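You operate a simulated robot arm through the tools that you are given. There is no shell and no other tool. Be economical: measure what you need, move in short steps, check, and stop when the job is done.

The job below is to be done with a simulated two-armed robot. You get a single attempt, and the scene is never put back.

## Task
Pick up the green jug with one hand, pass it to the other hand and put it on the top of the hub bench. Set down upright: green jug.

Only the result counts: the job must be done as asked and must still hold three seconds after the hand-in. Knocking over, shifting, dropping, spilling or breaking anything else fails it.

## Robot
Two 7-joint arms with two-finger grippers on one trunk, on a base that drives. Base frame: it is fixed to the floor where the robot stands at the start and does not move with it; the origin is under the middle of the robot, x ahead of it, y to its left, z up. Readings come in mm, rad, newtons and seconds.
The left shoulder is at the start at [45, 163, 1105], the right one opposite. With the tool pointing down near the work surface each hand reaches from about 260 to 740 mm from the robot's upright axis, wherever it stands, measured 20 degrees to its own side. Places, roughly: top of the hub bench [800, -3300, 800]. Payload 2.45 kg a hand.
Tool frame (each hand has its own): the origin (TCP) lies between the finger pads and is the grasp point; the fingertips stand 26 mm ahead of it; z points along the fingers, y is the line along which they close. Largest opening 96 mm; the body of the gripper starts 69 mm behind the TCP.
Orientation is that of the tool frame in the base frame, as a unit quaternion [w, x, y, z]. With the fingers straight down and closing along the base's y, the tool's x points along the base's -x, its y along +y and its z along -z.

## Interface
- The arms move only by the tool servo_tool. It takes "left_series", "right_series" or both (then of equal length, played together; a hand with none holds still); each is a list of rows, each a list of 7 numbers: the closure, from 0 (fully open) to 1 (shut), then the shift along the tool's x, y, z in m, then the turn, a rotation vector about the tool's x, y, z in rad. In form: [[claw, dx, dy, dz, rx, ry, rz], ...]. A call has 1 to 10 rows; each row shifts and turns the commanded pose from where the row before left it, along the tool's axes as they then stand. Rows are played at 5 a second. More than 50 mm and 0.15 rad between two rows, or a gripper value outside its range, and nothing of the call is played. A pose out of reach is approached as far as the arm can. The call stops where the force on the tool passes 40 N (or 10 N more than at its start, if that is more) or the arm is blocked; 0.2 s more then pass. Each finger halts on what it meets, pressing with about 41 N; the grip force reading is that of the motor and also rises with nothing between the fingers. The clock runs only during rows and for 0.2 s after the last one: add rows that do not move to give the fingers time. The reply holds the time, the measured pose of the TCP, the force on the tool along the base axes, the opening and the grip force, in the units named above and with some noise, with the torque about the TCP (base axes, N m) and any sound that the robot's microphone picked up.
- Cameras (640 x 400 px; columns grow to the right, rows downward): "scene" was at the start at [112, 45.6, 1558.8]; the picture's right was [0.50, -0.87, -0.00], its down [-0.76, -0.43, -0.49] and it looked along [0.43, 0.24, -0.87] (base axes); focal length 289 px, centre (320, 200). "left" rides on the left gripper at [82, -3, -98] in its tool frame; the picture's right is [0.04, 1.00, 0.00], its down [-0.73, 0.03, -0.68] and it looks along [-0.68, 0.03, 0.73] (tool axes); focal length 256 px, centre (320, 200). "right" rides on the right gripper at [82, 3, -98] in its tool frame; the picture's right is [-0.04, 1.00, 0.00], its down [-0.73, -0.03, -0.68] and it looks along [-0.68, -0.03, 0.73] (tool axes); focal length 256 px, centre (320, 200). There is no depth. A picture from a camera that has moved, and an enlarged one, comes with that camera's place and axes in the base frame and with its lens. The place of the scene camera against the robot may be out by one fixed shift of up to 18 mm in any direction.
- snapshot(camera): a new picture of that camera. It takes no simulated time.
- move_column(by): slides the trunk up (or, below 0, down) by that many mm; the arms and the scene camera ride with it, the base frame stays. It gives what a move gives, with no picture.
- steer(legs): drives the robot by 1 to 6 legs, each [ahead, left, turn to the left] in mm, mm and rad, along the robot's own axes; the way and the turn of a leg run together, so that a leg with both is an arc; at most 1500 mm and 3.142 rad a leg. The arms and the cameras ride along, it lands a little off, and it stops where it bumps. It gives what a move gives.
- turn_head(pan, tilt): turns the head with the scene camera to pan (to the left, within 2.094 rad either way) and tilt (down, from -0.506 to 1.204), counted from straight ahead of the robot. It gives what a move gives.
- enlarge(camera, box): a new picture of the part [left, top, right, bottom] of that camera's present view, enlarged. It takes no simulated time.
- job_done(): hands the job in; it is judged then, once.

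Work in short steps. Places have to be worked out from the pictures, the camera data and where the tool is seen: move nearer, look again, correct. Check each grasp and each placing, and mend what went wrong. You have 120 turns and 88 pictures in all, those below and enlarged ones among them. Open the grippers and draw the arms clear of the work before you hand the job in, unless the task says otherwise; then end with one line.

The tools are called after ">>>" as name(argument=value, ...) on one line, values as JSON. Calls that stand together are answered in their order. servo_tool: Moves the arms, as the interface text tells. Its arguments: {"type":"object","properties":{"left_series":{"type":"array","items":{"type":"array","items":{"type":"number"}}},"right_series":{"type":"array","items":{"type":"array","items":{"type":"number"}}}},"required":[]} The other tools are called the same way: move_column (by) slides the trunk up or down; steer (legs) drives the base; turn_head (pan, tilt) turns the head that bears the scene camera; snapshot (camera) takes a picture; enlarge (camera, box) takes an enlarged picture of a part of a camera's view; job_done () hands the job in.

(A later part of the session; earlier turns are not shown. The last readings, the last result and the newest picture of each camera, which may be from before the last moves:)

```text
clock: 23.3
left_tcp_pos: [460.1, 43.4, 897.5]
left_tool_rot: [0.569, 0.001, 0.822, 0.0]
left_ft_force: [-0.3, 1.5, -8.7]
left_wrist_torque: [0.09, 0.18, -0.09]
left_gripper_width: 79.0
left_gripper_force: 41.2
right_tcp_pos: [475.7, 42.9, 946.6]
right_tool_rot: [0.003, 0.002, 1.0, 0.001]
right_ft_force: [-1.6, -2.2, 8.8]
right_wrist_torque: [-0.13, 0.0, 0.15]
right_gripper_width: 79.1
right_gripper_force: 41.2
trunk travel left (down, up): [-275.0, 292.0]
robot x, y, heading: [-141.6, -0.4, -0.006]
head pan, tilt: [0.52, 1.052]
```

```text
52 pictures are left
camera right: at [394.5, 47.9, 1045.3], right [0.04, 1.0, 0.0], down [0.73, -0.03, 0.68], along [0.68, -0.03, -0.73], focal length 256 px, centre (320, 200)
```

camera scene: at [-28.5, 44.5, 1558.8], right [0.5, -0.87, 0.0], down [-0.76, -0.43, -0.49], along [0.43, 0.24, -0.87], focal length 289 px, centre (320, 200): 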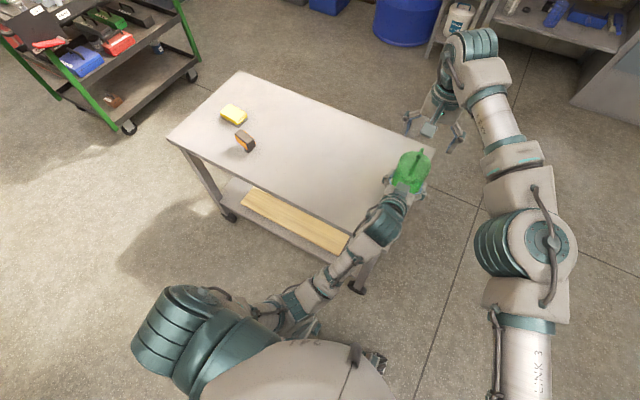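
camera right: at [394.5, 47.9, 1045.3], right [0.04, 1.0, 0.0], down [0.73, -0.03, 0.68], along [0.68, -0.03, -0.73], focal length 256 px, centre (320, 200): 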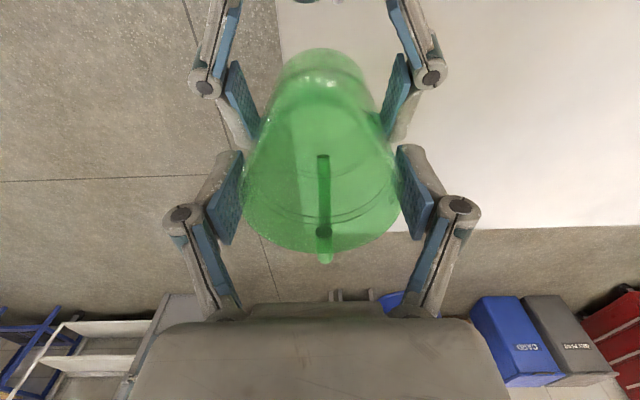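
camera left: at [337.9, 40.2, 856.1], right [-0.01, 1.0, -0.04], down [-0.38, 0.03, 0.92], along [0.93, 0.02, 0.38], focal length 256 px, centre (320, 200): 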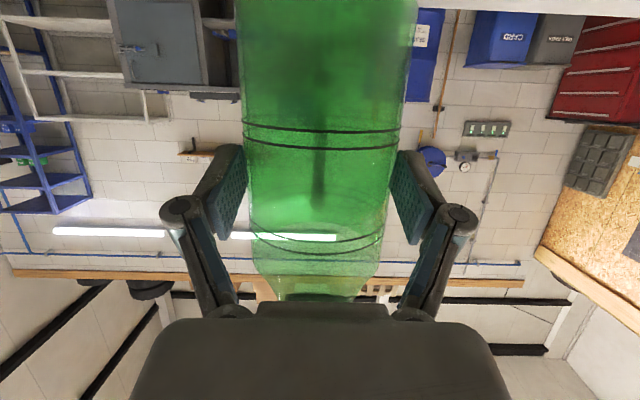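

Both hands hold (79 mm each, 41 N). I open the left hand and let things settle before withdrawing.

>>> servo_tool(left_series=[[0, 0, 0, 0, 0, 0, 0], [0, 0, 0, 0, 0, 0, 0], [0, 0, 0, 0, 0, 0, 0]], right_series=[[1, 0, 0, 0, 0, 0, 0], [1, 0, 0, 0, 0, 0, 0], [1, 0, 0, 0, 0, 0, 0]])

>>> snapshot(camera="right")

>>> snapshot(camera="left")

```text
clock: 24.1
left_tcp_pos: [459.5, 42.9, 899.3]
left_tool_rot: [0.57, 0.002, 0.822, 0.0]
left_ft_force: [0.1, -0.5, -0.4]
left_wrist_torque: [-0.01, -0.03, 0.06]
left_gripper_width: 96.1
left_gripper_force: 0.1
right_tcp_pos: [475.8, 43.2, 946.1]
right_tool_rot: [0.003, 0.002, 1.0, 0.0]
right_ft_force: [0.4, 0.3, 0.1]
right_wrist_torque: [0.0, 0.0, -0.04]
right_gripper_width: 78.8
right_gripper_force: 40.8
trunk travel left (down, up): [-275.0, 292.0]
robot x, y, heading: [-139.1, 1.7, -0.002]
head pan, tilt: [0.52, 1.052]
```

```text
51 pictures are left
camera right: at [394.5, 48.0, 1044.9], right [0.04, 1.0, 0.0], down [0.73, -0.03, 0.68], along [0.68, -0.03, -0.73], focal length 256 px, centre (320, 200)
```

right: 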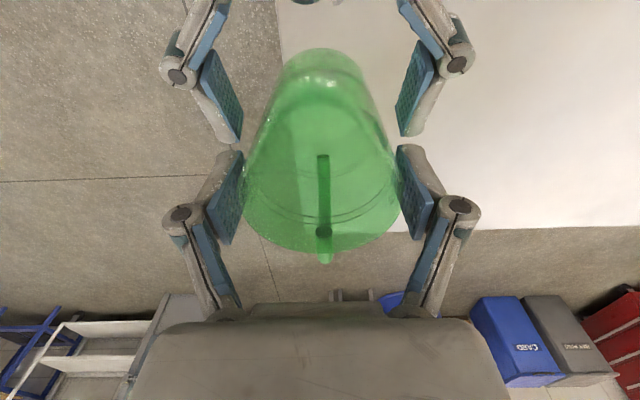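

```text
50 pictures are left
camera left: at [337.9, 41.1, 856.3], right [-0.01, 1.0, -0.04], down [-0.38, 0.03, 0.92], along [0.93, 0.02, 0.38], focal length 256 px, centre (320, 200)
```

left: 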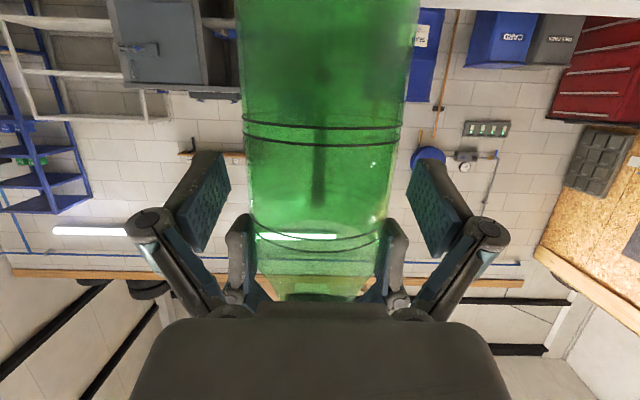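

The jug did not move; the right hand holds it alone. I withdraw the left hand straight back 100 mm, then sideways to the left.

>>> servo_tool(left_series=[[0, 0.007, 0, -0.0187, 0, 0, 0], [0, 0.0105, 0, -0.0281, 0, 0, 0], [0, 0.0105, 0, -0.0281, 0, 0, 0], [0, 0.0105, 0, -0.0281, 0, 0, 0], [0, 0, 0.04, 0, 0, 0, 0], [0, 0, 0.045, 0, 0, 0, 0], [0, 0, 0.045, 0, 0, 0, 0], [0, 0, 0.045, 0, 0, 0, 0]])

>>> snapshot(camera="left")

>>> snapshot(camera="right")

```text
clock: 25.9
left_tcp_pos: [351.0, 220.3, 898.7]
left_tool_rot: [0.57, 0.0, 0.821, 0.0]
left_ft_force: [0.0, 0.6, 0.6]
left_wrist_torque: [-0.01, -0.04, 0.01]
left_gripper_width: 95.8
left_gripper_force: 0.0
right_tcp_pos: [475.6, 45.9, 946.0]
right_tool_rot: [0.002, 0.001, 1.0, 0.0]
right_ft_force: [-0.3, 0.5, 0.3]
right_wrist_torque: [0.0, 0.0, 0.0]
right_gripper_width: 79.2
right_gripper_force: 40.6
trunk travel left (down, up): [-275.0, 292.0]
robot x, y, heading: [-139.8, -0.6, -0.002]
head pan, tilt: [0.52, 1.052]
```

```text
49 pictures are left
camera left: at [230.3, 217.3, 855.3], right [-0.01, 1.0, -0.04], down [-0.38, 0.03, 0.92], along [0.93, 0.03, 0.38], focal length 256 px, centre (320, 200)
```

left: 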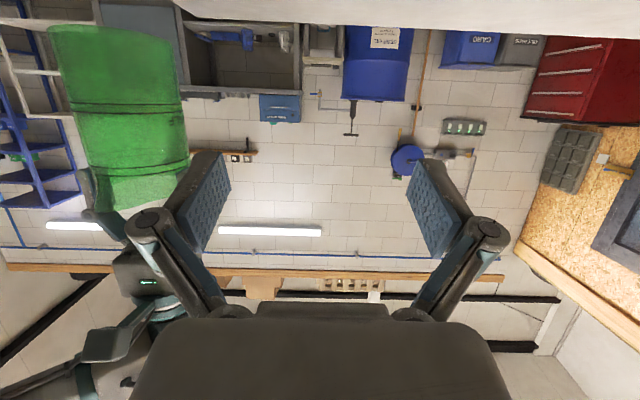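

```text
48 pictures are left
camera right: at [394.5, 50.4, 1044.7], right [0.04, 1.0, 0.0], down [0.73, -0.03, 0.68], along [0.68, -0.03, -0.73], focal length 256 px, centre (320, 200)
```

right: 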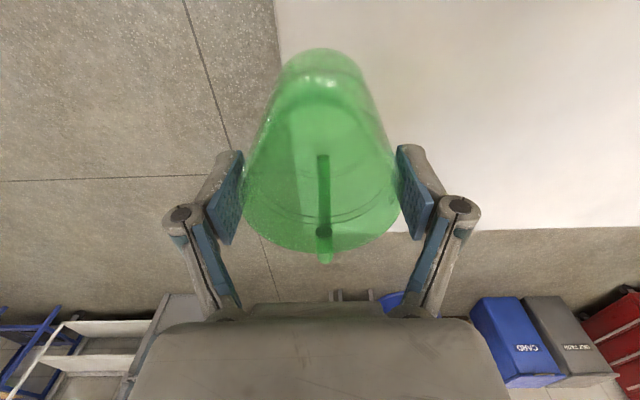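

The handover is done and the jug is steady and upright. Now I look toward the hub bench to plan the drive.

>>> turn_head(pan=-1.35, tilt=0.3)

>>> snapshot(camera="scene")

```text
clock: 27.8
left_tcp_pos: [350.6, 217.4, 898.1]
left_tool_rot: [0.57, 0.001, 0.822, 0.0]
left_ft_force: [-0.8, 0.1, 0.5]
left_wrist_torque: [0.03, 0.02, 0.0]
left_gripper_width: 96.0
left_gripper_force: 0.1
right_tcp_pos: [475.0, 44.9, 945.7]
right_tool_rot: [0.002, 0.001, 1.0, 0.0]
right_ft_force: [-0.8, 0.7, -0.1]
right_wrist_torque: [0.03, 0.03, -0.02]
right_gripper_width: 79.3
right_gripper_force: 40.9
trunk travel left (down, up): [-275.0, 292.0]
robot x, y, heading: [-136.7, 0.1, -0.005]
head pan, tilt: [-1.349, 0.3]
```

```text
47 pictures are left
camera scene: at [-65.9, -79.3, 1622.1], right [-0.98, -0.22, 0.0], down [-0.07, 0.29, -0.96], along [0.21, -0.93, -0.3], focal length 289 px, centre (320, 200)
```

scene: 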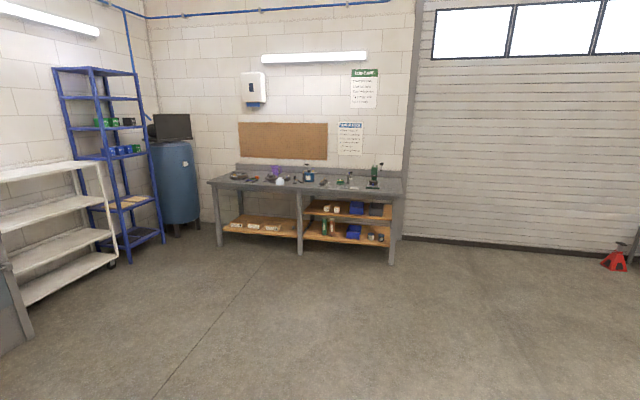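

The hub bench is against the far wall, the floor is clear. I enlarge it to find free space on its top.

>>> enlarge(camera="scene", box=[200, 150, 420, 260])

```text
2.91 times, centred on (310, 205) of scene
camera zoom: at [-65.9, -79.3, 1622.1], right [-0.98, -0.22, 0.0], down [-0.07, 0.29, -0.96], along [0.21, -0.93, -0.3], focal length 841 px, centre (349, 186)
```

zoom: 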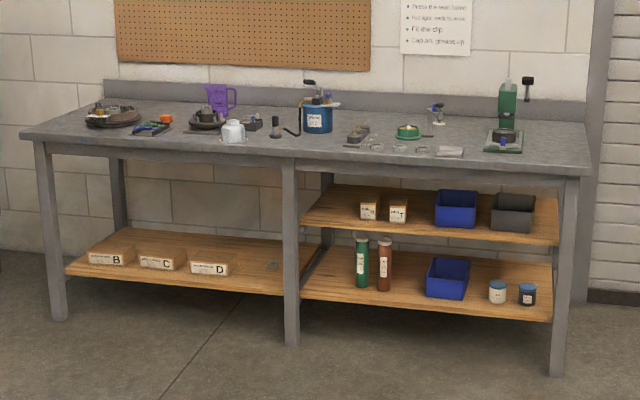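

I raise the trunk 150 mm for the carry, then back off from the table, slide right and turn to face the bench.

>>> move_column(by=150)

>>> steer(legs=[[-250, 0, 0], [0, -1300, 0], [0, 0, -1.571]])

>>> snapshot(camera="right")

```text
clock: 29.5
left_tcp_pos: [351.2, 219.1, 1047.3]
left_tool_rot: [0.57, 0.002, 0.822, -0.001]
left_ft_force: [0.0, 0.0, 0.7]
left_wrist_torque: [-0.01, -0.02, -0.02]
left_gripper_width: 96.0
left_gripper_force: 0.0
right_tcp_pos: [475.6, 43.3, 1095.6]
right_tool_rot: [0.001, 0.001, 1.0, 0.001]
right_ft_force: [-0.8, 0.0, -2.1]
right_wrist_torque: [0.04, 0.02, -0.04]
right_gripper_width: 79.1
right_gripper_force: 41.2
trunk travel left (down, up): [-425.0, 142.0]
robot x, y, heading: [-144.8, 3.7, 0.001]
head pan, tilt: [-1.349, 0.3]
```

```text
clock: 41.3
left_tcp_pos: [-161.2, -1792.3, 1048.2]
left_tool_rot: [0.403, 0.579, 0.583, -0.402]
left_ft_force: [0.1, -0.1, -0.8]
left_wrist_torque: [0.02, 0.02, 0.03]
left_gripper_width: 95.8
left_gripper_force: 0.0
right_tcp_pos: [-334.3, -1917.6, 1095.0]
right_tool_rot: [0.0, 0.704, 0.71, -0.003]
right_ft_force: [0.4, -0.2, -1.1]
right_wrist_torque: [-0.01, 0.0, 0.02]
right_gripper_width: 79.2
right_gripper_force: 41.1
trunk travel left (down, up): [-425.0, 142.0]
robot x, y, heading: [-393.2, -1302.7, -1.563]
head pan, tilt: [-1.349, 0.3]
```

```text
45 pictures are left
camera right: at [-330.8, -1835.5, 1194.5], right [1.0, -0.03, 0.0], down [-0.02, -0.73, 0.68], along [-0.02, -0.68, -0.73], focal length 256 px, centre (320, 200)
```

right: 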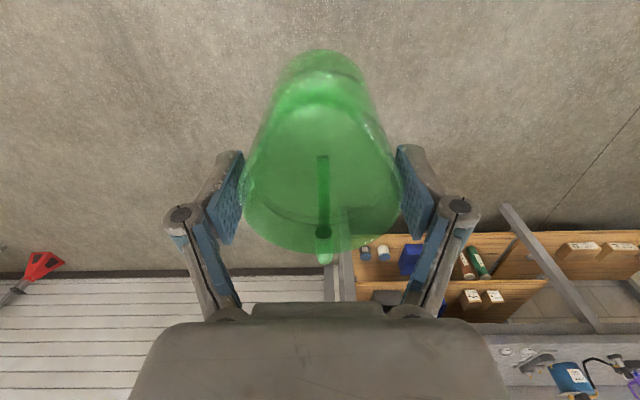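

The jug rode well. I move left (toward +x) along the bench and turn the head forward to view the top.

>>> steer(legs=[[400, 900, 0]])

>>> turn_head(pan=0.0, tilt=0.5)

>>> snapshot(camera="scene")

```text
clock: 46.4
left_tcp_pos: [714.8, -2181.3, 1051.8]
left_tool_rot: [0.407, 0.582, 0.578, -0.402]
left_ft_force: [-0.5, 0.4, 0.1]
left_wrist_torque: [0.01, -0.01, 0.07]
left_gripper_width: 96.1
left_gripper_force: 0.1
right_tcp_pos: [541.5, -2306.3, 1098.9]
right_tool_rot: [0.005, 0.707, 0.707, 0.0]
right_ft_force: [-0.6, -0.7, -1.3]
right_wrist_torque: [0.0, -0.05, -0.02]
right_gripper_width: 79.2
right_gripper_force: 40.8
trunk travel left (down, up): [-425.0, 142.0]
robot x, y, heading: [506.2, -1691.2, -1.567]
head pan, tilt: [-1.349, 0.3]
```

```text
clock: 47.9
left_tcp_pos: [722.6, -2178.3, 1051.1]
left_tool_rot: [0.405, 0.581, 0.578, -0.406]
left_ft_force: [-0.1, -0.1, 0.2]
left_wrist_torque: [-0.03, -0.03, 0.0]
left_gripper_width: 96.2
left_gripper_force: 0.0
right_tcp_pos: [548.8, -2304.6, 1100.8]
right_tool_rot: [0.004, 0.707, 0.707, -0.003]
right_ft_force: [-0.9, -0.3, -1.1]
right_wrist_torque: [0.01, -0.01, -0.01]
right_gripper_width: 79.0
right_gripper_force: 41.2
trunk travel left (down, up): [-425.0, 142.0]
robot x, y, heading: [500.8, -1689.0, -1.567]
head pan, tilt: [0.0, 0.499]
```

```text
44 pictures are left
camera scene: at [514.6, -1766.3, 1754.0], right [-1.0, 0.0, 0.0], down [0.0, 0.48, -0.88], along [0.0, -0.88, -0.48], focal length 289 px, centre (320, 200)
```

scene: 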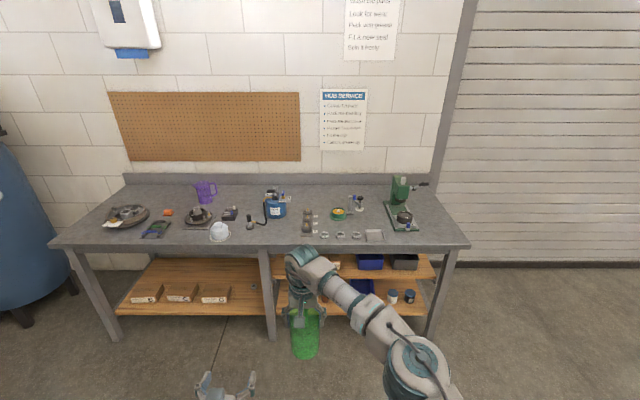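

>>> enlarge(camera="scene", box=[50, 170, 270, 255])

>>> enlarge(camera="scene", box=[255, 170, 475, 255])

```text
2.91 times, centred on (160, 212) of scene
camera zoom: at [514.6, -1766.3, 1754.0], right [-1.0, 0.0, 0.0], down [0.0, 0.48, -0.88], along [0.0, -0.88, -0.48], focal length 841 px, centre (786, 164)
```

zoom: 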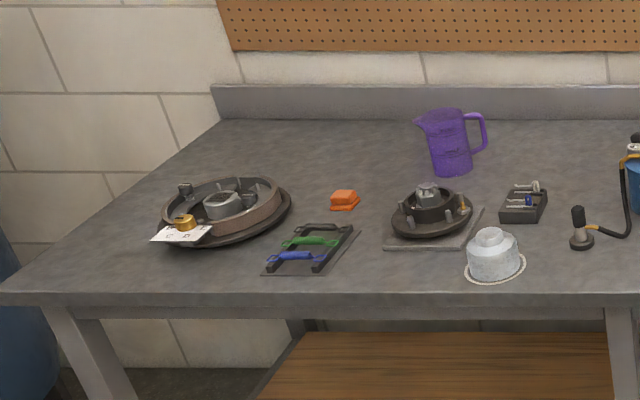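

```text
2.91 times, centred on (365, 212) of scene
camera zoom: at [514.6, -1766.3, 1754.0], right [-1.0, 0.0, 0.0], down [0.0, 0.48, -0.88], along [0.0, -0.88, -0.48], focal length 841 px, centre (189, 164)
```

zoom: 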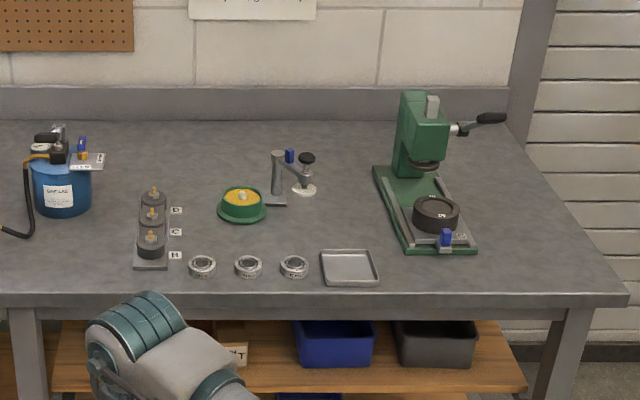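

A free patch lies in front of the blue can, between the three-post block and the hose foot, around [745, −3110]. I drive most of the way and re-check.

>>> steer(legs=[[0, 196, -0.004], [600, 0, 0]])

>>> turn_head(pan=0.0, tilt=0.8)

>>> snapshot(camera="scene")

>>> snapshot(camera="right")

```text
clock: 52.5
left_tcp_pos: [946.7, -2771.3, 1048.5]
left_tool_rot: [0.404, 0.574, 0.585, -0.405]
left_ft_force: [1.1, -0.5, -0.5]
left_wrist_torque: [-0.02, 0.05, -0.09]
left_gripper_width: 95.9
left_gripper_force: 0.1
right_tcp_pos: [774.3, -2899.8, 1099.6]
right_tool_rot: [0.0, 0.703, 0.711, -0.009]
right_ft_force: [1.2, -0.1, -2.0]
right_wrist_torque: [-0.05, 0.07, 0.0]
right_gripper_width: 79.2
right_gripper_force: 40.8
trunk travel left (down, up): [-425.0, 142.0]
robot x, y, heading: [706.5, -2288.4, -1.553]
head pan, tilt: [0.0, 0.499]
```

```text
clock: 53.3
left_tcp_pos: [941.7, -2769.8, 1051.2]
left_tool_rot: [0.407, 0.575, 0.584, -0.403]
left_ft_force: [0.0, 0.7, 0.7]
left_wrist_torque: [0.03, 0.0, 0.01]
left_gripper_width: 96.1
left_gripper_force: 0.0
right_tcp_pos: [771.9, -2898.9, 1100.7]
right_tool_rot: [0.002, 0.703, 0.711, -0.007]
right_ft_force: [0.5, 0.2, -1.2]
right_wrist_torque: [0.0, 0.04, -0.01]
right_gripper_width: 79.1
right_gripper_force: 40.7
trunk travel left (down, up): [-425.0, 142.0]
robot x, y, heading: [712.7, -2290.6, -1.56]
head pan, tilt: [0.0, 0.799]
```

```text
41 pictures are left
camera scene: at [729.3, -2353.2, 1728.0], right [-1.0, -0.01, 0.01], down [-0.01, 0.72, -0.69], along [0.0, -0.69, -0.72], focal length 289 px, centre (320, 200)
```

scene: 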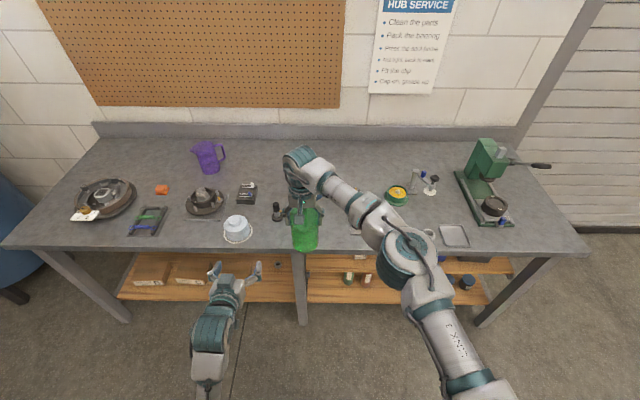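

```text
40 pictures are left
camera right: at [774.7, -2815.3, 1199.4], right [1.0, -0.03, -0.01], down [-0.02, -0.73, 0.69], along [-0.02, -0.69, -0.73], focal length 256 px, centre (320, 200)
```

right: 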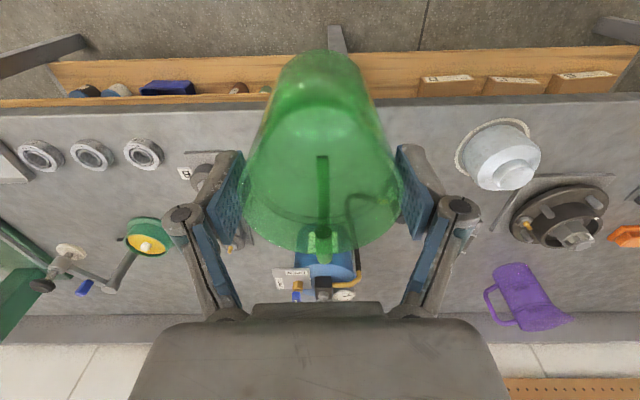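

Confirmed: clear patch around x 770 between the block (x<623) and the hose foot (x≈925); bench front edge y≈−2977. I drive 186 mm ahead so the jug sits over y≈−3085.

>>> steer(legs=[[186, 0, 0]])

>>> snapshot(camera="right")

>>> snapshot(camera="scene")

```text
clock: 54.7
left_tcp_pos: [928.8, -2926.4, 1055.7]
left_tool_rot: [0.411, 0.577, 0.58, -0.402]
left_ft_force: [-0.3, -0.7, -0.6]
left_wrist_torque: [-0.01, 0.0, -0.02]
left_gripper_width: 96.2
left_gripper_force: 0.1
right_tcp_pos: [760.1, -3051.4, 1103.8]
right_tool_rot: [-0.003, 0.701, 0.713, 0.003]
right_ft_force: [0.9, 4.0, -2.0]
right_wrist_torque: [0.23, -0.06, 0.07]
right_gripper_width: 79.5
right_gripper_force: 41.0
trunk travel left (down, up): [-425.0, 142.0]
robot x, y, heading: [714.2, -2450.7, -1.56]
head pan, tilt: [0.0, 0.799]
stopped in leg 1: the force on the tool passed its limit at 80 N (the readings are from after the stop); the commanded pose is now the measured one
```

```text
39 pictures are left
camera right: at [762.4, -2969.4, 1203.8], right [1.0, -0.02, 0.0], down [-0.02, -0.74, 0.67], along [-0.02, -0.67, -0.74], focal length 256 px, centre (320, 200)
```

right: 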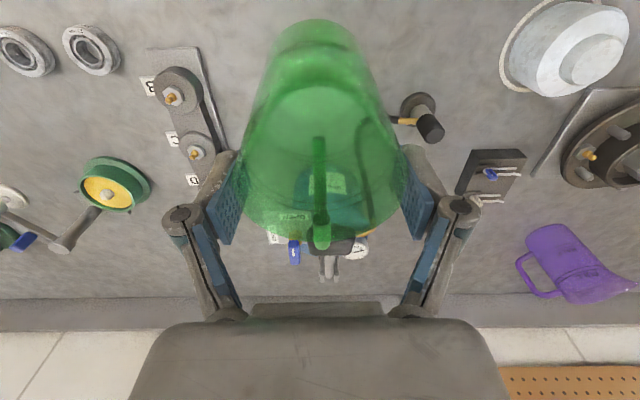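

```text
38 pictures are left
camera scene: at [712.2, -2515.1, 1728.0], right [-1.0, -0.01, 0.0], down [-0.01, 0.72, -0.69], along [0.01, -0.69, -0.72], focal length 289 px, centre (320, 200)
```

scene: 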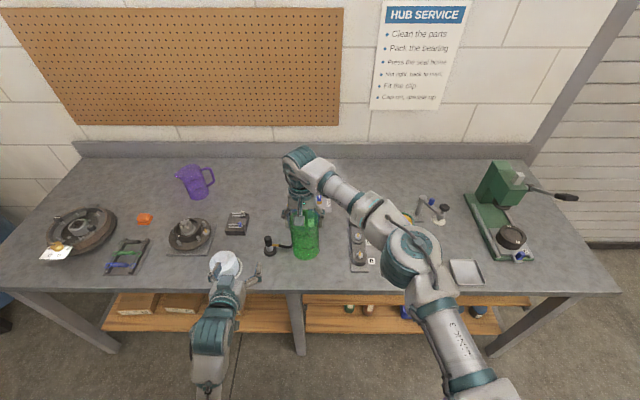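

The drive stopped on a force: something touched the jug (≈4 N still in +y, about 57 mm below the TCP). I look closely before moving anything.

>>> enlarge(camera="right", box=[220, 0, 480, 280])

>>> enlarge(camera="scene", box=[250, 140, 370, 280])

>>> snapshot(camera="left")

```text
1.43 times, centred on (350, 140) of right
camera zoom: at [762.4, -2969.4, 1203.8], right [1.0, -0.02, 0.0], down [-0.02, -0.74, 0.67], along [-0.02, -0.67, -0.74], focal length 366 px, centre (277, 286)
```

zoom: 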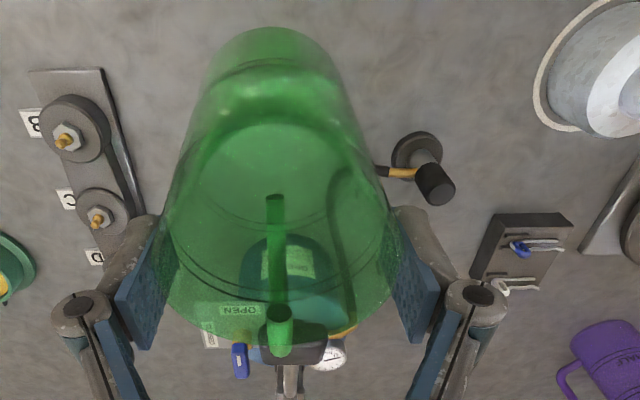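

```text
2.86 times, centred on (310, 210) of scene
camera zoom: at [712.2, -2515.1, 1728.0], right [-1.0, -0.01, 0.0], down [-0.01, 0.72, -0.69], along [0.01, -0.69, -0.72], focal length 826 px, centre (349, 171)
```

zoom: 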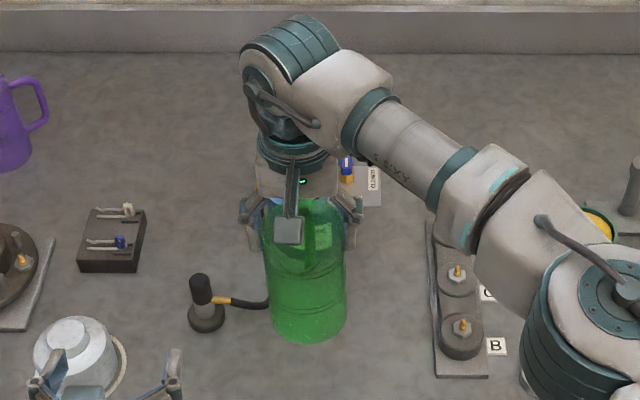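

```text
35 pictures are left
camera left: at [924.4, -2806.0, 1012.2], right [1.0, 0.02, -0.03], down [0.02, 0.39, 0.92], along [0.03, -0.92, 0.39], focal length 256 px, centre (320, 200)
```

left: 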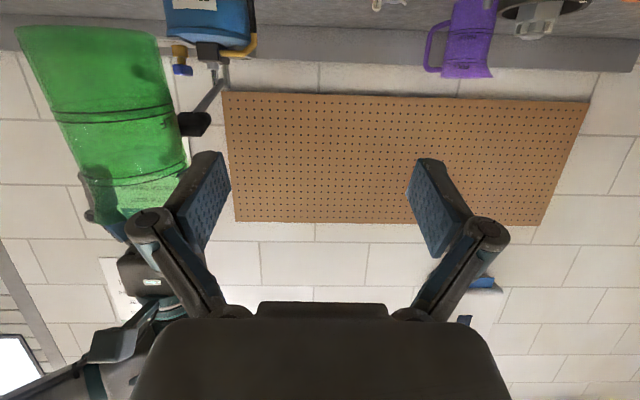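

The jug's handle touched the tall pump lever on the can (knob ≈ [769, −3157, 1053]). I back straight off 80 mm and check both the can and the jug.

>>> steer(legs=[[-80, 0, 0]])

>>> snapshot(camera="left")

>>> snapshot(camera="right")

```text
clock: 55.8
left_tcp_pos: [931.4, -2849.5, 1055.8]
left_tool_rot: [0.411, 0.576, 0.582, -0.401]
left_ft_force: [-0.2, 0.5, -0.6]
left_wrist_torque: [0.0, 0.03, 0.0]
left_gripper_width: 95.7
left_gripper_force: 0.0
right_tcp_pos: [762.2, -2974.4, 1104.0]
right_tool_rot: [-0.004, 0.701, 0.713, 0.001]
right_ft_force: [0.5, 1.0, -0.4]
right_wrist_torque: [-0.02, -0.01, -0.02]
right_gripper_width: 79.5
right_gripper_force: 40.9
trunk travel left (down, up): [-425.0, 142.0]
robot x, y, heading: [710.3, -2369.2, -1.56]
head pan, tilt: [0.0, 0.799]
```

```text
34 pictures are left
camera left: at [927.0, -2728.8, 1011.2], right [1.0, 0.03, -0.03], down [0.02, 0.39, 0.92], along [0.04, -0.92, 0.39], focal length 256 px, centre (320, 200)
```

left: 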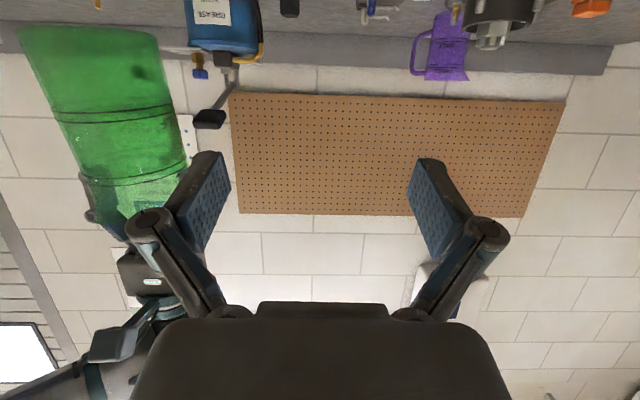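

```text
33 pictures are left
camera right: at [765.5, -2893.5, 1202.9], right [1.0, -0.02, 0.0], down [-0.02, -0.74, 0.67], along [-0.02, -0.67, -0.74], focal length 256 px, centre (320, 200)
```

right: 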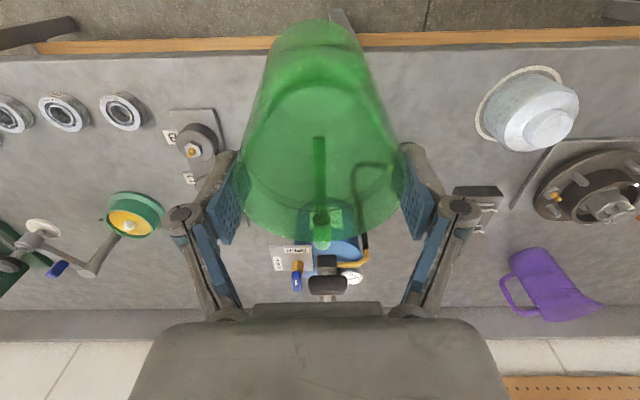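

The can looks upright and in place, but the push tilted the jug's base toward me by ≈0.12 rad. I choose a spot clear of the lever: [835, −3055]. First I correct the tilt and slide left 73 mm.

>>> servo_tool(right_series=[[1, 0, 0, 0, 0, -0.06, 0], [1, 0, 0, 0, 0, -0.06, 0], [1, 0, 0, 0, 0, 0, 0]])

>>> steer(legs=[[0, 75, 0]])

>>> snapshot(camera="left")

>>> snapshot(camera="right")

```text
clock: 56.6
left_tcp_pos: [930.5, -2842.4, 1058.6]
left_tool_rot: [0.413, 0.575, 0.58, -0.404]
left_ft_force: [-0.5, 0.3, 0.0]
left_wrist_torque: [0.0, -0.05, -0.02]
left_gripper_width: 95.8
left_gripper_force: 0.0
right_tcp_pos: [762.3, -2968.3, 1108.9]
right_tool_rot: [0.042, 0.7, 0.712, -0.041]
right_ft_force: [0.3, -0.5, -1.2]
right_wrist_torque: [0.03, 0.0, 0.01]
right_gripper_width: 79.2
right_gripper_force: 40.4
trunk travel left (down, up): [-425.0, 142.0]
robot x, y, heading: [712.4, -2372.9, -1.556]
head pan, tilt: [0.0, 0.799]
```

```text
clock: 57.6
left_tcp_pos: [973.9, -2840.9, 1064.7]
left_tool_rot: [0.418, 0.579, 0.575, -0.399]
left_ft_force: [-1.8, 0.8, 0.5]
left_wrist_torque: [0.01, -0.03, 0.13]
left_gripper_width: 96.0
left_gripper_force: 0.2
right_tcp_pos: [802.4, -2971.1, 1109.7]
right_tool_rot: [0.05, 0.701, 0.71, -0.034]
right_ft_force: [-1.8, -1.7, -0.7]
right_wrist_torque: [0.17, -0.13, 0.01]
right_gripper_width: 78.9
right_gripper_force: 41.1
trunk travel left (down, up): [-425.0, 142.0]
robot x, y, heading: [777.8, -2371.5, -1.555]
head pan, tilt: [0.0, 0.799]
```

```text
32 pictures are left
camera left: at [969.2, -2721.9, 1020.1], right [1.0, 0.02, -0.01], down [0.0, 0.4, 0.92], along [0.03, -0.92, 0.4], focal length 256 px, centre (320, 200)
```

left: 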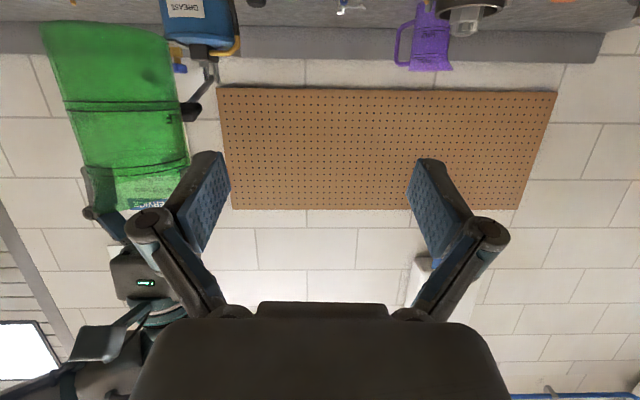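

```text
31 pictures are left
camera right: at [802.7, -2876.8, 1198.0], right [1.0, -0.03, 0.03], down [-0.04, -0.65, 0.76], along [0.0, -0.76, -0.65], focal length 256 px, centre (320, 200)
```

right: 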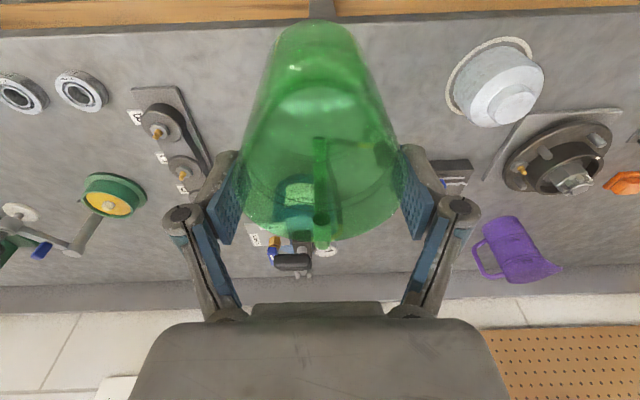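

Readings look mid-settling; I hold one beat and re-measure.

>>> servo_tool(right_series=[[1, 0, 0, 0, 0, 0, 0], [1, 0, 0, 0, 0, 0, 0], [1, 0, 0, 0, 0, 0, 0]])

>>> snapshot(camera="right")

>>> snapshot(camera="left")

```text
clock: 58.4
left_tcp_pos: [984.9, -2840.7, 1063.8]
left_tool_rot: [0.415, 0.576, 0.576, -0.404]
left_ft_force: [0.7, 1.3, 0.5]
left_wrist_torque: [0.0, 0.01, -0.04]
left_gripper_width: 96.0
left_gripper_force: 0.1
right_tcp_pos: [813.2, -2968.8, 1109.8]
right_tool_rot: [0.046, 0.701, 0.711, -0.039]
right_ft_force: [-0.4, 0.4, -1.5]
right_wrist_torque: [-0.01, 0.01, 0.02]
right_gripper_width: 79.2
right_gripper_force: 40.9
trunk travel left (down, up): [-425.0, 142.0]
robot x, y, heading: [774.0, -2368.0, -1.55]
head pan, tilt: [0.0, 0.799]
```

```text
30 pictures are left
camera right: at [816.0, -2875.5, 1198.8], right [1.0, -0.03, 0.01], down [-0.03, -0.65, 0.76], along [-0.01, -0.76, -0.65], focal length 256 px, centre (320, 200)
```

right: 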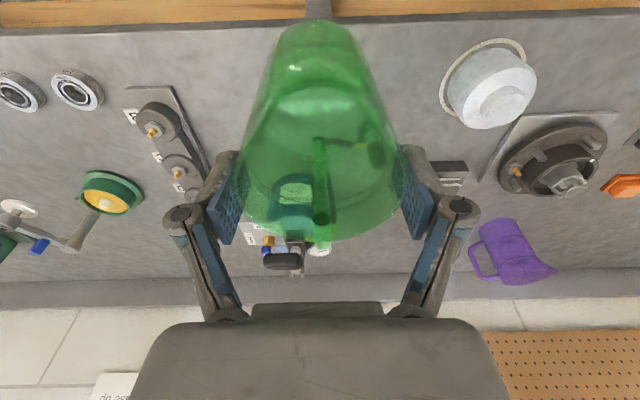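

```text
29 pictures are left
camera left: at [980.1, -2720.3, 1019.2], right [1.0, 0.02, -0.03], down [0.01, 0.4, 0.92], along [0.03, -0.92, 0.4], focal length 256 px, centre (320, 200)
```

left: 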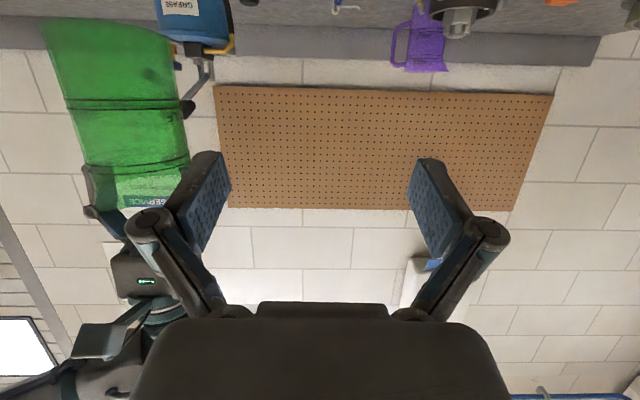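

The jug is now upright within ~2°. I drive 86 mm ahead and 20 mm left to bring it over [833, −3055].

>>> steer(legs=[[0, 20, 0], [86, 0, 0]])

>>> servo_tool(right_series=[[1, 0, 0, 0, 0, 0, 0], [1, 0, 0, 0, 0, 0, 0]])

>>> snapshot(camera="right")

>>> snapshot(camera="scene")

```text
clock: 59.9
left_tcp_pos: [1039.3, -2922.4, 1060.9]
left_tool_rot: [0.411, 0.571, 0.58, -0.409]
left_ft_force: [1.8, 1.1, -0.8]
left_wrist_torque: [-0.05, 0.08, -0.16]
left_gripper_width: 95.9
left_gripper_force: 0.1
right_tcp_pos: [871.1, -3047.4, 1112.5]
right_tool_rot: [0.04, 0.7, 0.711, -0.049]
right_ft_force: [2.4, 1.3, -0.8]
right_wrist_torque: [-0.11, 0.16, -0.03]
right_gripper_width: 79.1
right_gripper_force: 40.7
trunk travel left (down, up): [-425.0, 142.0]
robot x, y, heading: [807.9, -2458.2, -1.561]
head pan, tilt: [0.0, 0.799]
```

```text
clock: 60.7
left_tcp_pos: [1025.2, -2922.0, 1062.8]
left_tool_rot: [0.413, 0.574, 0.578, -0.407]
left_ft_force: [0.0, 0.1, 0.4]
left_wrist_torque: [-0.02, 0.0, -0.09]
left_gripper_width: 96.2
left_gripper_force: 0.1
right_tcp_pos: [854.9, -3047.4, 1112.6]
right_tool_rot: [0.041, 0.701, 0.711, -0.045]
right_ft_force: [1.7, -0.1, -0.9]
right_wrist_torque: [-0.03, 0.08, -0.02]
right_gripper_width: 79.2
right_gripper_force: 40.8
trunk travel left (down, up): [-425.0, 142.0]
robot x, y, heading: [801.1, -2452.1, -1.556]
head pan, tilt: [0.0, 0.799]
stopped in row 2 (right hand): the arm was blocked; the commanded pose is now the measured one
```

```text
28 pictures are left
camera right: at [859.1, -2953.8, 1200.4], right [1.0, -0.03, 0.0], down [-0.02, -0.64, 0.76], along [-0.02, -0.76, -0.64], focal length 256 px, centre (320, 200)
```

right: 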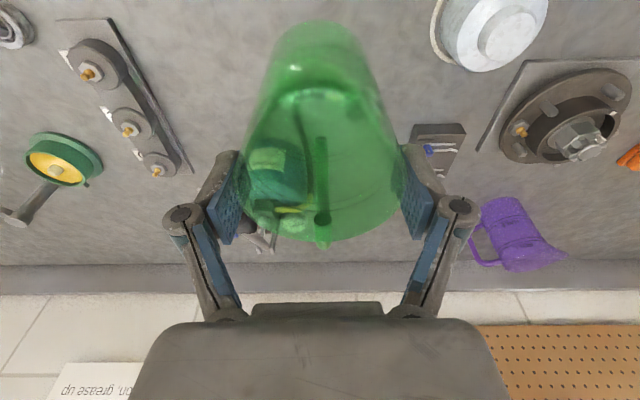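

```text
27 pictures are left
camera scene: at [800.0, -2522.6, 1727.9], right [-1.0, -0.01, 0.0], down [0.0, 0.72, -0.69], along [0.01, -0.69, -0.72], focal length 289 px, centre (320, 200)
```

scene: 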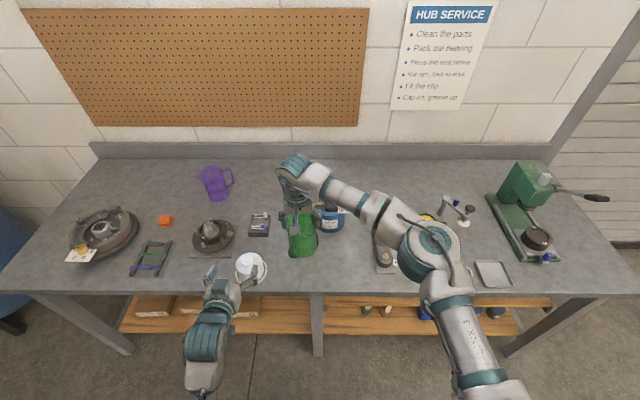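

The hold reported "blocked", possibly base sway, but I check closely around the jug before lowering.

>>> enlarge(camera="right", box=[200, 0, 460, 280])

>>> snapshot(camera="left")

>>> enlarge(camera="scene", box=[230, 150, 370, 300])

```text
1.43 times, centred on (330, 140) of right
camera zoom: at [859.1, -2953.8, 1200.4], right [1.0, -0.03, 0.0], down [-0.02, -0.64, 0.76], along [-0.02, -0.76, -0.64], focal length 366 px, centre (306, 286)
```

zoom: 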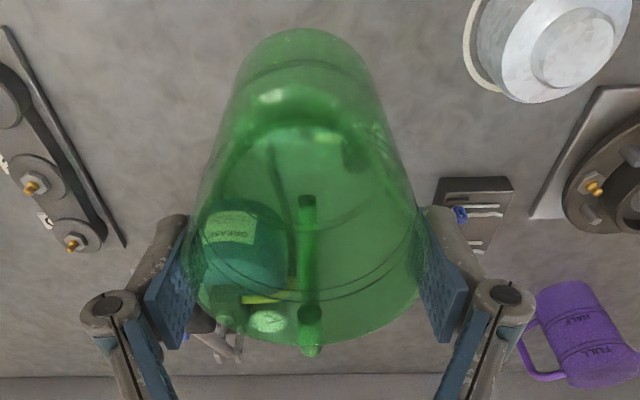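

```text
25 pictures are left
camera left: at [1020.3, -2802.0, 1017.7], right [1.0, 0.02, -0.04], down [0.02, 0.4, 0.92], along [0.04, -0.92, 0.4], focal length 256 px, centre (320, 200)
```

left: 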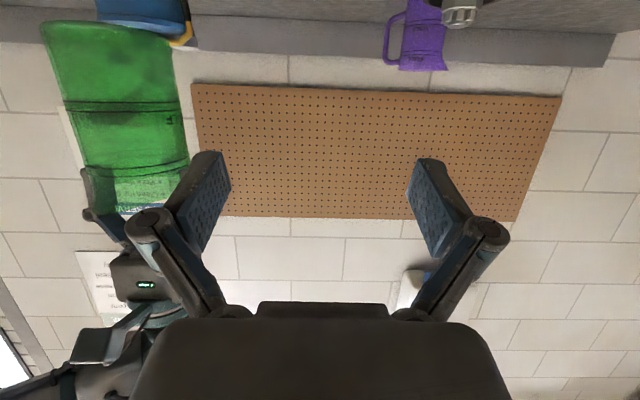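

```text
2.67 times, centred on (300, 225) of scene
camera zoom: at [800.0, -2522.6, 1727.9], right [-1.0, -0.01, 0.0], down [0.0, 0.72, -0.69], along [0.01, -0.69, -0.72], focal length 771 px, centre (373, 133)
```

zoom: 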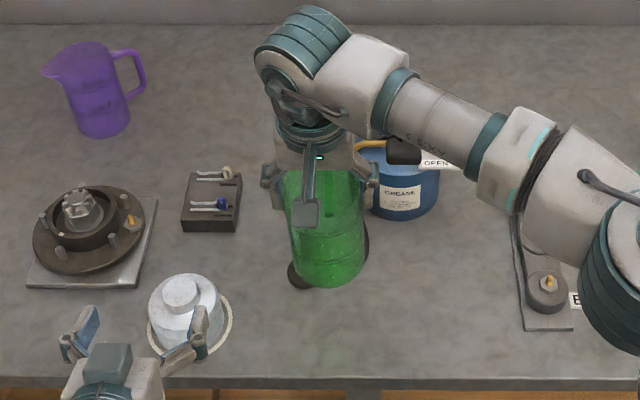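

No contact: the knob is 90+ mm behind the hand and the foot is at [912, −3134]. I shift 17 mm right and lower the jug 150 mm straight down.

>>> servo_tool(right_series=[[1, 0, -0.009, 0, 0, 0, 0], [1, 0, -0.008, 0, 0, 0, 0], [1, 0.0036, 0, 0.0298, 0, 0, 0], [1, 0.0036, 0, 0.0298, 0, 0, 0], [1, 0.0036, 0, 0.0298, 0, 0, 0], [1, 0.0036, 0, 0.0298, 0, 0, 0], [1, 0.0036, 0, 0.0298, 0, 0, 0], [1, 0, 0, 0, 0, 0, 0]])

>>> snapshot(camera="right")

>>> enlarge(camera="scene", box=[230, 150, 370, 300])

```text
clock: 62.5
left_tcp_pos: [1025.0, -2917.6, 1064.6]
left_tool_rot: [0.415, 0.573, 0.579, -0.406]
left_ft_force: [0.7, -0.2, -0.4]
left_wrist_torque: [0.02, 0.0, -0.03]
left_gripper_width: 95.8
left_gripper_force: 0.1
right_tcp_pos: [836.5, -3046.2, 964.9]
right_tool_rot: [0.043, 0.702, 0.709, -0.05]
right_ft_force: [-8.1, 0.1, 28.9]
right_wrist_torque: [0.02, 0.35, -0.04]
right_gripper_width: 79.8
right_gripper_force: 41.6
trunk travel left (down, up): [-425.0, 142.0]
robot x, y, heading: [804.5, -2454.0, -1.557]
head pan, tilt: [0.0, 0.799]
```

```text
23 pictures are left
camera right: at [840.3, -2951.8, 1051.9], right [1.0, -0.03, 0.0], down [-0.02, -0.64, 0.77], along [-0.02, -0.77, -0.64], focal length 256 px, centre (320, 200)
```

right: 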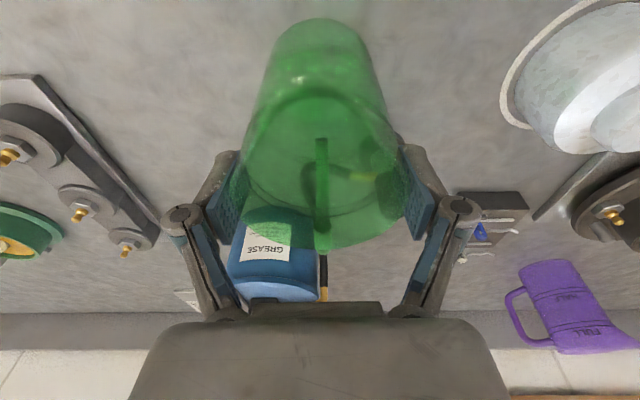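

```text
2.67 times, centred on (300, 225) of scene
camera zoom: at [801.0, -2513.1, 1728.8], right [-1.0, -0.01, 0.0], down [0.0, 0.72, -0.7], along [0.01, -0.7, -0.72], focal length 771 px, centre (373, 133)
```

zoom: 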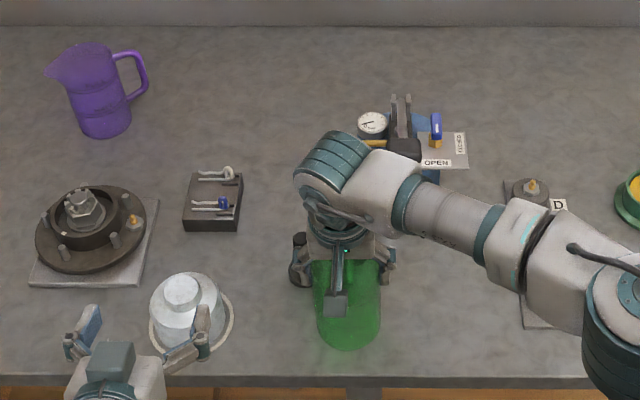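

Contact: ~29 N upward at TCP z 965; triangulation puts the bench top near z≈830, so the jug is standing on it. I relieve the pressure slightly and check the force.

>>> servo_tool(right_series=[[1, 0, 0, -0.002, 0, 0, 0], [1, 0, 0, 0, 0, 0, 0]])

>>> enlarge(camera="right", box=[200, 0, 460, 280])

>>> snapshot(camera="left")

```text
clock: 63.1
left_tcp_pos: [999.8, -2920.3, 1067.2]
left_tool_rot: [0.417, 0.577, 0.574, -0.405]
left_ft_force: [-1.1, -1.0, 0.2]
left_wrist_torque: [0.01, 0.01, 0.05]
left_gripper_width: 96.1
left_gripper_force: 0.1
right_tcp_pos: [817.2, -3046.9, 963.5]
right_tool_rot: [0.049, 0.703, 0.709, -0.04]
right_ft_force: [5.8, -0.9, 20.5]
right_wrist_torque: [-0.09, -0.07, 0.02]
right_gripper_width: 79.1
right_gripper_force: 41.0
trunk travel left (down, up): [-425.0, 142.0]
robot x, y, heading: [799.2, -2457.4, -1.56]
head pan, tilt: [0.0, 0.799]
```

```text
1.43 times, centred on (330, 140) of right
camera zoom: at [818.4, -2952.8, 1052.3], right [1.0, -0.03, 0.02], down [-0.03, -0.64, 0.77], along [-0.01, -0.77, -0.64], focal length 366 px, centre (306, 286)
```

zoom: 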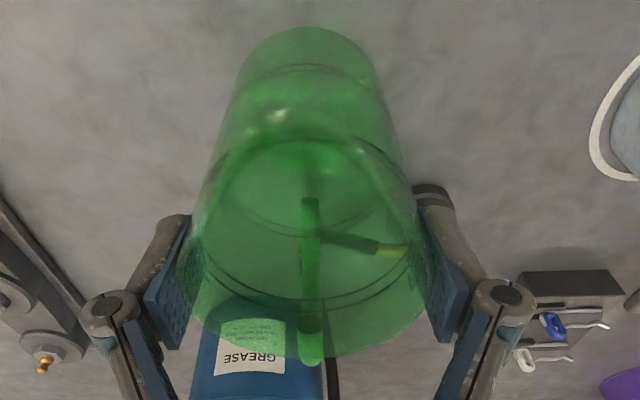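

```text
20 pictures are left
camera left: at [997.1, -2799.9, 1022.1], right [1.0, 0.02, -0.02], down [0.01, 0.4, 0.91], along [0.03, -0.91, 0.4], focal length 256 px, centre (320, 200)
```

left: 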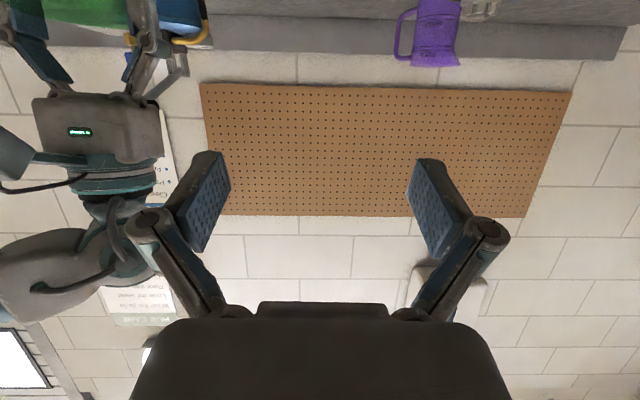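

The whole robot seems to sway sideways (both hands moved ~20 mm in x together). I lift the jug 12 mm off the bench and wait for the sway to die down.

>>> servo_tool(right_series=[[1, -0.0014, 0, -0.012, 0, 0, 0], [1, 0, 0, 0, 0, 0, 0], [1, 0, 0, 0, 0, 0, 0], [1, 0, 0, 0, 0, 0, 0]])

>>> servo_tool(right_series=[[1, 0, 0, 0, 0, 0, 0], [1, 0, 0, 0, 0, 0, 0], [1, 0, 0, 0, 0, 0, 0]])

>>> servo_tool(right_series=[[1, 0, 0, 0, 0, 0, 0], [1, 0, 0, 0, 0, 0, 0], [1, 0, 0, 0, 0, 0, 0], [1, 0, 0, 0, 0, 0, 0], [1, 0, 0, 0, 0, 0, 0], [1, 0, 0, 0, 0, 0, 0]])

```text
clock: 64.1
left_tcp_pos: [1005.8, -2921.0, 1066.0]
left_tool_rot: [0.416, 0.577, 0.576, -0.403]
left_ft_force: [-2.2, -0.1, 0.2]
left_wrist_torque: [-0.01, -0.04, 0.1]
left_gripper_width: 96.1
left_gripper_force: 0.1
right_tcp_pos: [820.3, -3048.1, 976.3]
right_tool_rot: [0.047, 0.703, 0.709, -0.041]
right_ft_force: [-1.2, -0.2, -1.0]
right_wrist_torque: [0.02, -0.04, 0.0]
right_gripper_width: 79.3
right_gripper_force: 40.8
trunk travel left (down, up): [-425.0, 142.0]
robot x, y, heading: [795.8, -2457.2, -1.559]
head pan, tilt: [0.0, 0.799]
```

```text
clock: 64.9
left_tcp_pos: [1007.2, -2921.6, 1065.9]
left_tool_rot: [0.415, 0.577, 0.575, -0.405]
left_ft_force: [-1.2, 0.1, 0.7]
left_wrist_torque: [0.04, 0.0, 0.04]
left_gripper_width: 96.2
left_gripper_force: 0.1
right_tcp_pos: [821.4, -3048.5, 976.5]
right_tool_rot: [0.047, 0.702, 0.709, -0.042]
right_ft_force: [-0.3, -0.4, -0.6]
right_wrist_torque: [0.05, -0.04, 0.0]
right_gripper_width: 78.9
right_gripper_force: 41.2
trunk travel left (down, up): [-425.0, 142.0]
robot x, y, heading: [793.4, -2458.2, -1.56]
head pan, tilt: [0.0, 0.799]
```

```text
clock: 66.3
left_tcp_pos: [1024.4, -2920.9, 1062.5]
left_tool_rot: [0.412, 0.574, 0.578, -0.408]
left_ft_force: [0.2, 0.8, 0.4]
left_wrist_torque: [-0.03, 0.01, -0.05]
left_gripper_width: 96.0
left_gripper_force: 0.0
right_tcp_pos: [840.0, -3047.8, 975.4]
right_tool_rot: [0.042, 0.702, 0.71, -0.047]
right_ft_force: [0.4, -0.1, -0.2]
right_wrist_torque: [0.01, 0.04, 0.0]
right_gripper_width: 79.2
right_gripper_force: 40.7
trunk travel left (down, up): [-425.0, 142.0]
robot x, y, heading: [801.0, -2454.8, -1.564]
head pan, tilt: [0.0, 0.799]
```

The sway is still present; I wait longer and sample it.

>>> servo_tool(right_series=[[1, 0, 0, 0, 0, 0, 0], [1, 0, 0, 0, 0, 0, 0], [1, 0, 0, 0, 0, 0, 0], [1, 0, 0, 0, 0, 0, 0]])

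>>> servo_tool(right_series=[[1, 0, 0, 0, 0, 0, 0], [1, 0, 0, 0, 0, 0, 0], [1, 0, 0, 0, 0, 0, 0], [1, 0, 0, 0, 0, 0, 0]])

>>> servo_tool(right_series=[[1, 0, 0, 0, 0, 0, 0], [1, 0, 0, 0, 0, 0, 0], [1, 0, 0, 0, 0, 0, 0], [1, 0, 0, 0, 0, 0, 0]])

>>> servo_tool(right_series=[[1, 0, 0, 0, 0, 0, 0], [1, 0, 0, 0, 0, 0, 0], [1, 0, 0, 0, 0, 0, 0], [1, 0, 0, 0, 0, 0, 0]])

```text
clock: 67.3
left_tcp_pos: [1023.7, -2922.0, 1063.2]
left_tool_rot: [0.413, 0.574, 0.578, -0.407]
left_ft_force: [0.1, 0.9, -0.2]
left_wrist_torque: [-0.03, -0.01, -0.04]
left_gripper_width: 95.9
left_gripper_force: 0.2
right_tcp_pos: [836.8, -3047.4, 976.0]
right_tool_rot: [0.043, 0.701, 0.71, -0.045]
right_ft_force: [1.0, 0.4, -0.3]
right_wrist_torque: [0.0, 0.05, 0.0]
right_gripper_width: 79.1
right_gripper_force: 40.8
trunk travel left (down, up): [-425.0, 142.0]
robot x, y, heading: [801.2, -2459.7, -1.558]
head pan, tilt: [0.0, 0.799]
```

```text
clock: 68.3
left_tcp_pos: [1019.8, -2920.5, 1062.5]
left_tool_rot: [0.413, 0.575, 0.578, -0.406]
left_ft_force: [-0.7, 0.2, 0.1]
left_wrist_torque: [-0.01, -0.01, -0.01]
left_gripper_width: 96.3
left_gripper_force: 0.0
right_tcp_pos: [833.8, -3047.6, 976.7]
right_tool_rot: [0.043, 0.701, 0.711, -0.045]
right_ft_force: [0.3, 0.6, -1.3]
right_wrist_torque: [0.02, 0.01, -0.01]
right_gripper_width: 79.4
right_gripper_force: 41.0
trunk travel left (down, up): [-425.0, 142.0]
robot x, y, heading: [801.4, -2456.9, -1.56]
head pan, tilt: [0.0, 0.799]
```

```text
clock: 69.3
left_tcp_pos: [1019.3, -2922.6, 1063.8]
left_tool_rot: [0.415, 0.574, 0.578, -0.406]
left_ft_force: [0.7, -0.7, 0.5]
left_wrist_torque: [0.02, 0.01, 0.01]
left_gripper_width: 96.1
left_gripper_force: 0.0
right_tcp_pos: [832.5, -3047.9, 975.9]
right_tool_rot: [0.044, 0.701, 0.71, -0.045]
right_ft_force: [-0.1, -0.5, -0.7]
right_wrist_torque: [0.01, 0.01, 0.01]
right_gripper_width: 79.1
right_gripper_force: 41.3
trunk travel left (down, up): [-425.0, 142.0]
robot x, y, heading: [799.8, -2457.8, -1.559]
head pan, tilt: [0.0, 0.799]
```

```text
clock: 70.3
left_tcp_pos: [1018.1, -2922.0, 1063.6]
left_tool_rot: [0.414, 0.575, 0.576, -0.407]
left_ft_force: [0.6, -0.6, 0.1]
left_wrist_torque: [0.01, 0.02, 0.03]
left_gripper_width: 95.9
left_gripper_force: 0.0
right_tcp_pos: [831.4, -3050.0, 975.5]
right_tool_rot: [0.044, 0.702, 0.71, -0.045]
right_ft_force: [-0.8, -0.5, -0.2]
right_wrist_torque: [0.02, 0.0, 0.01]
right_gripper_width: 78.9
right_gripper_force: 41.2
trunk travel left (down, up): [-425.0, 142.0]
robot x, y, heading: [796.8, -2455.3, -1.561]
head pan, tilt: [0.0, 0.799]
```

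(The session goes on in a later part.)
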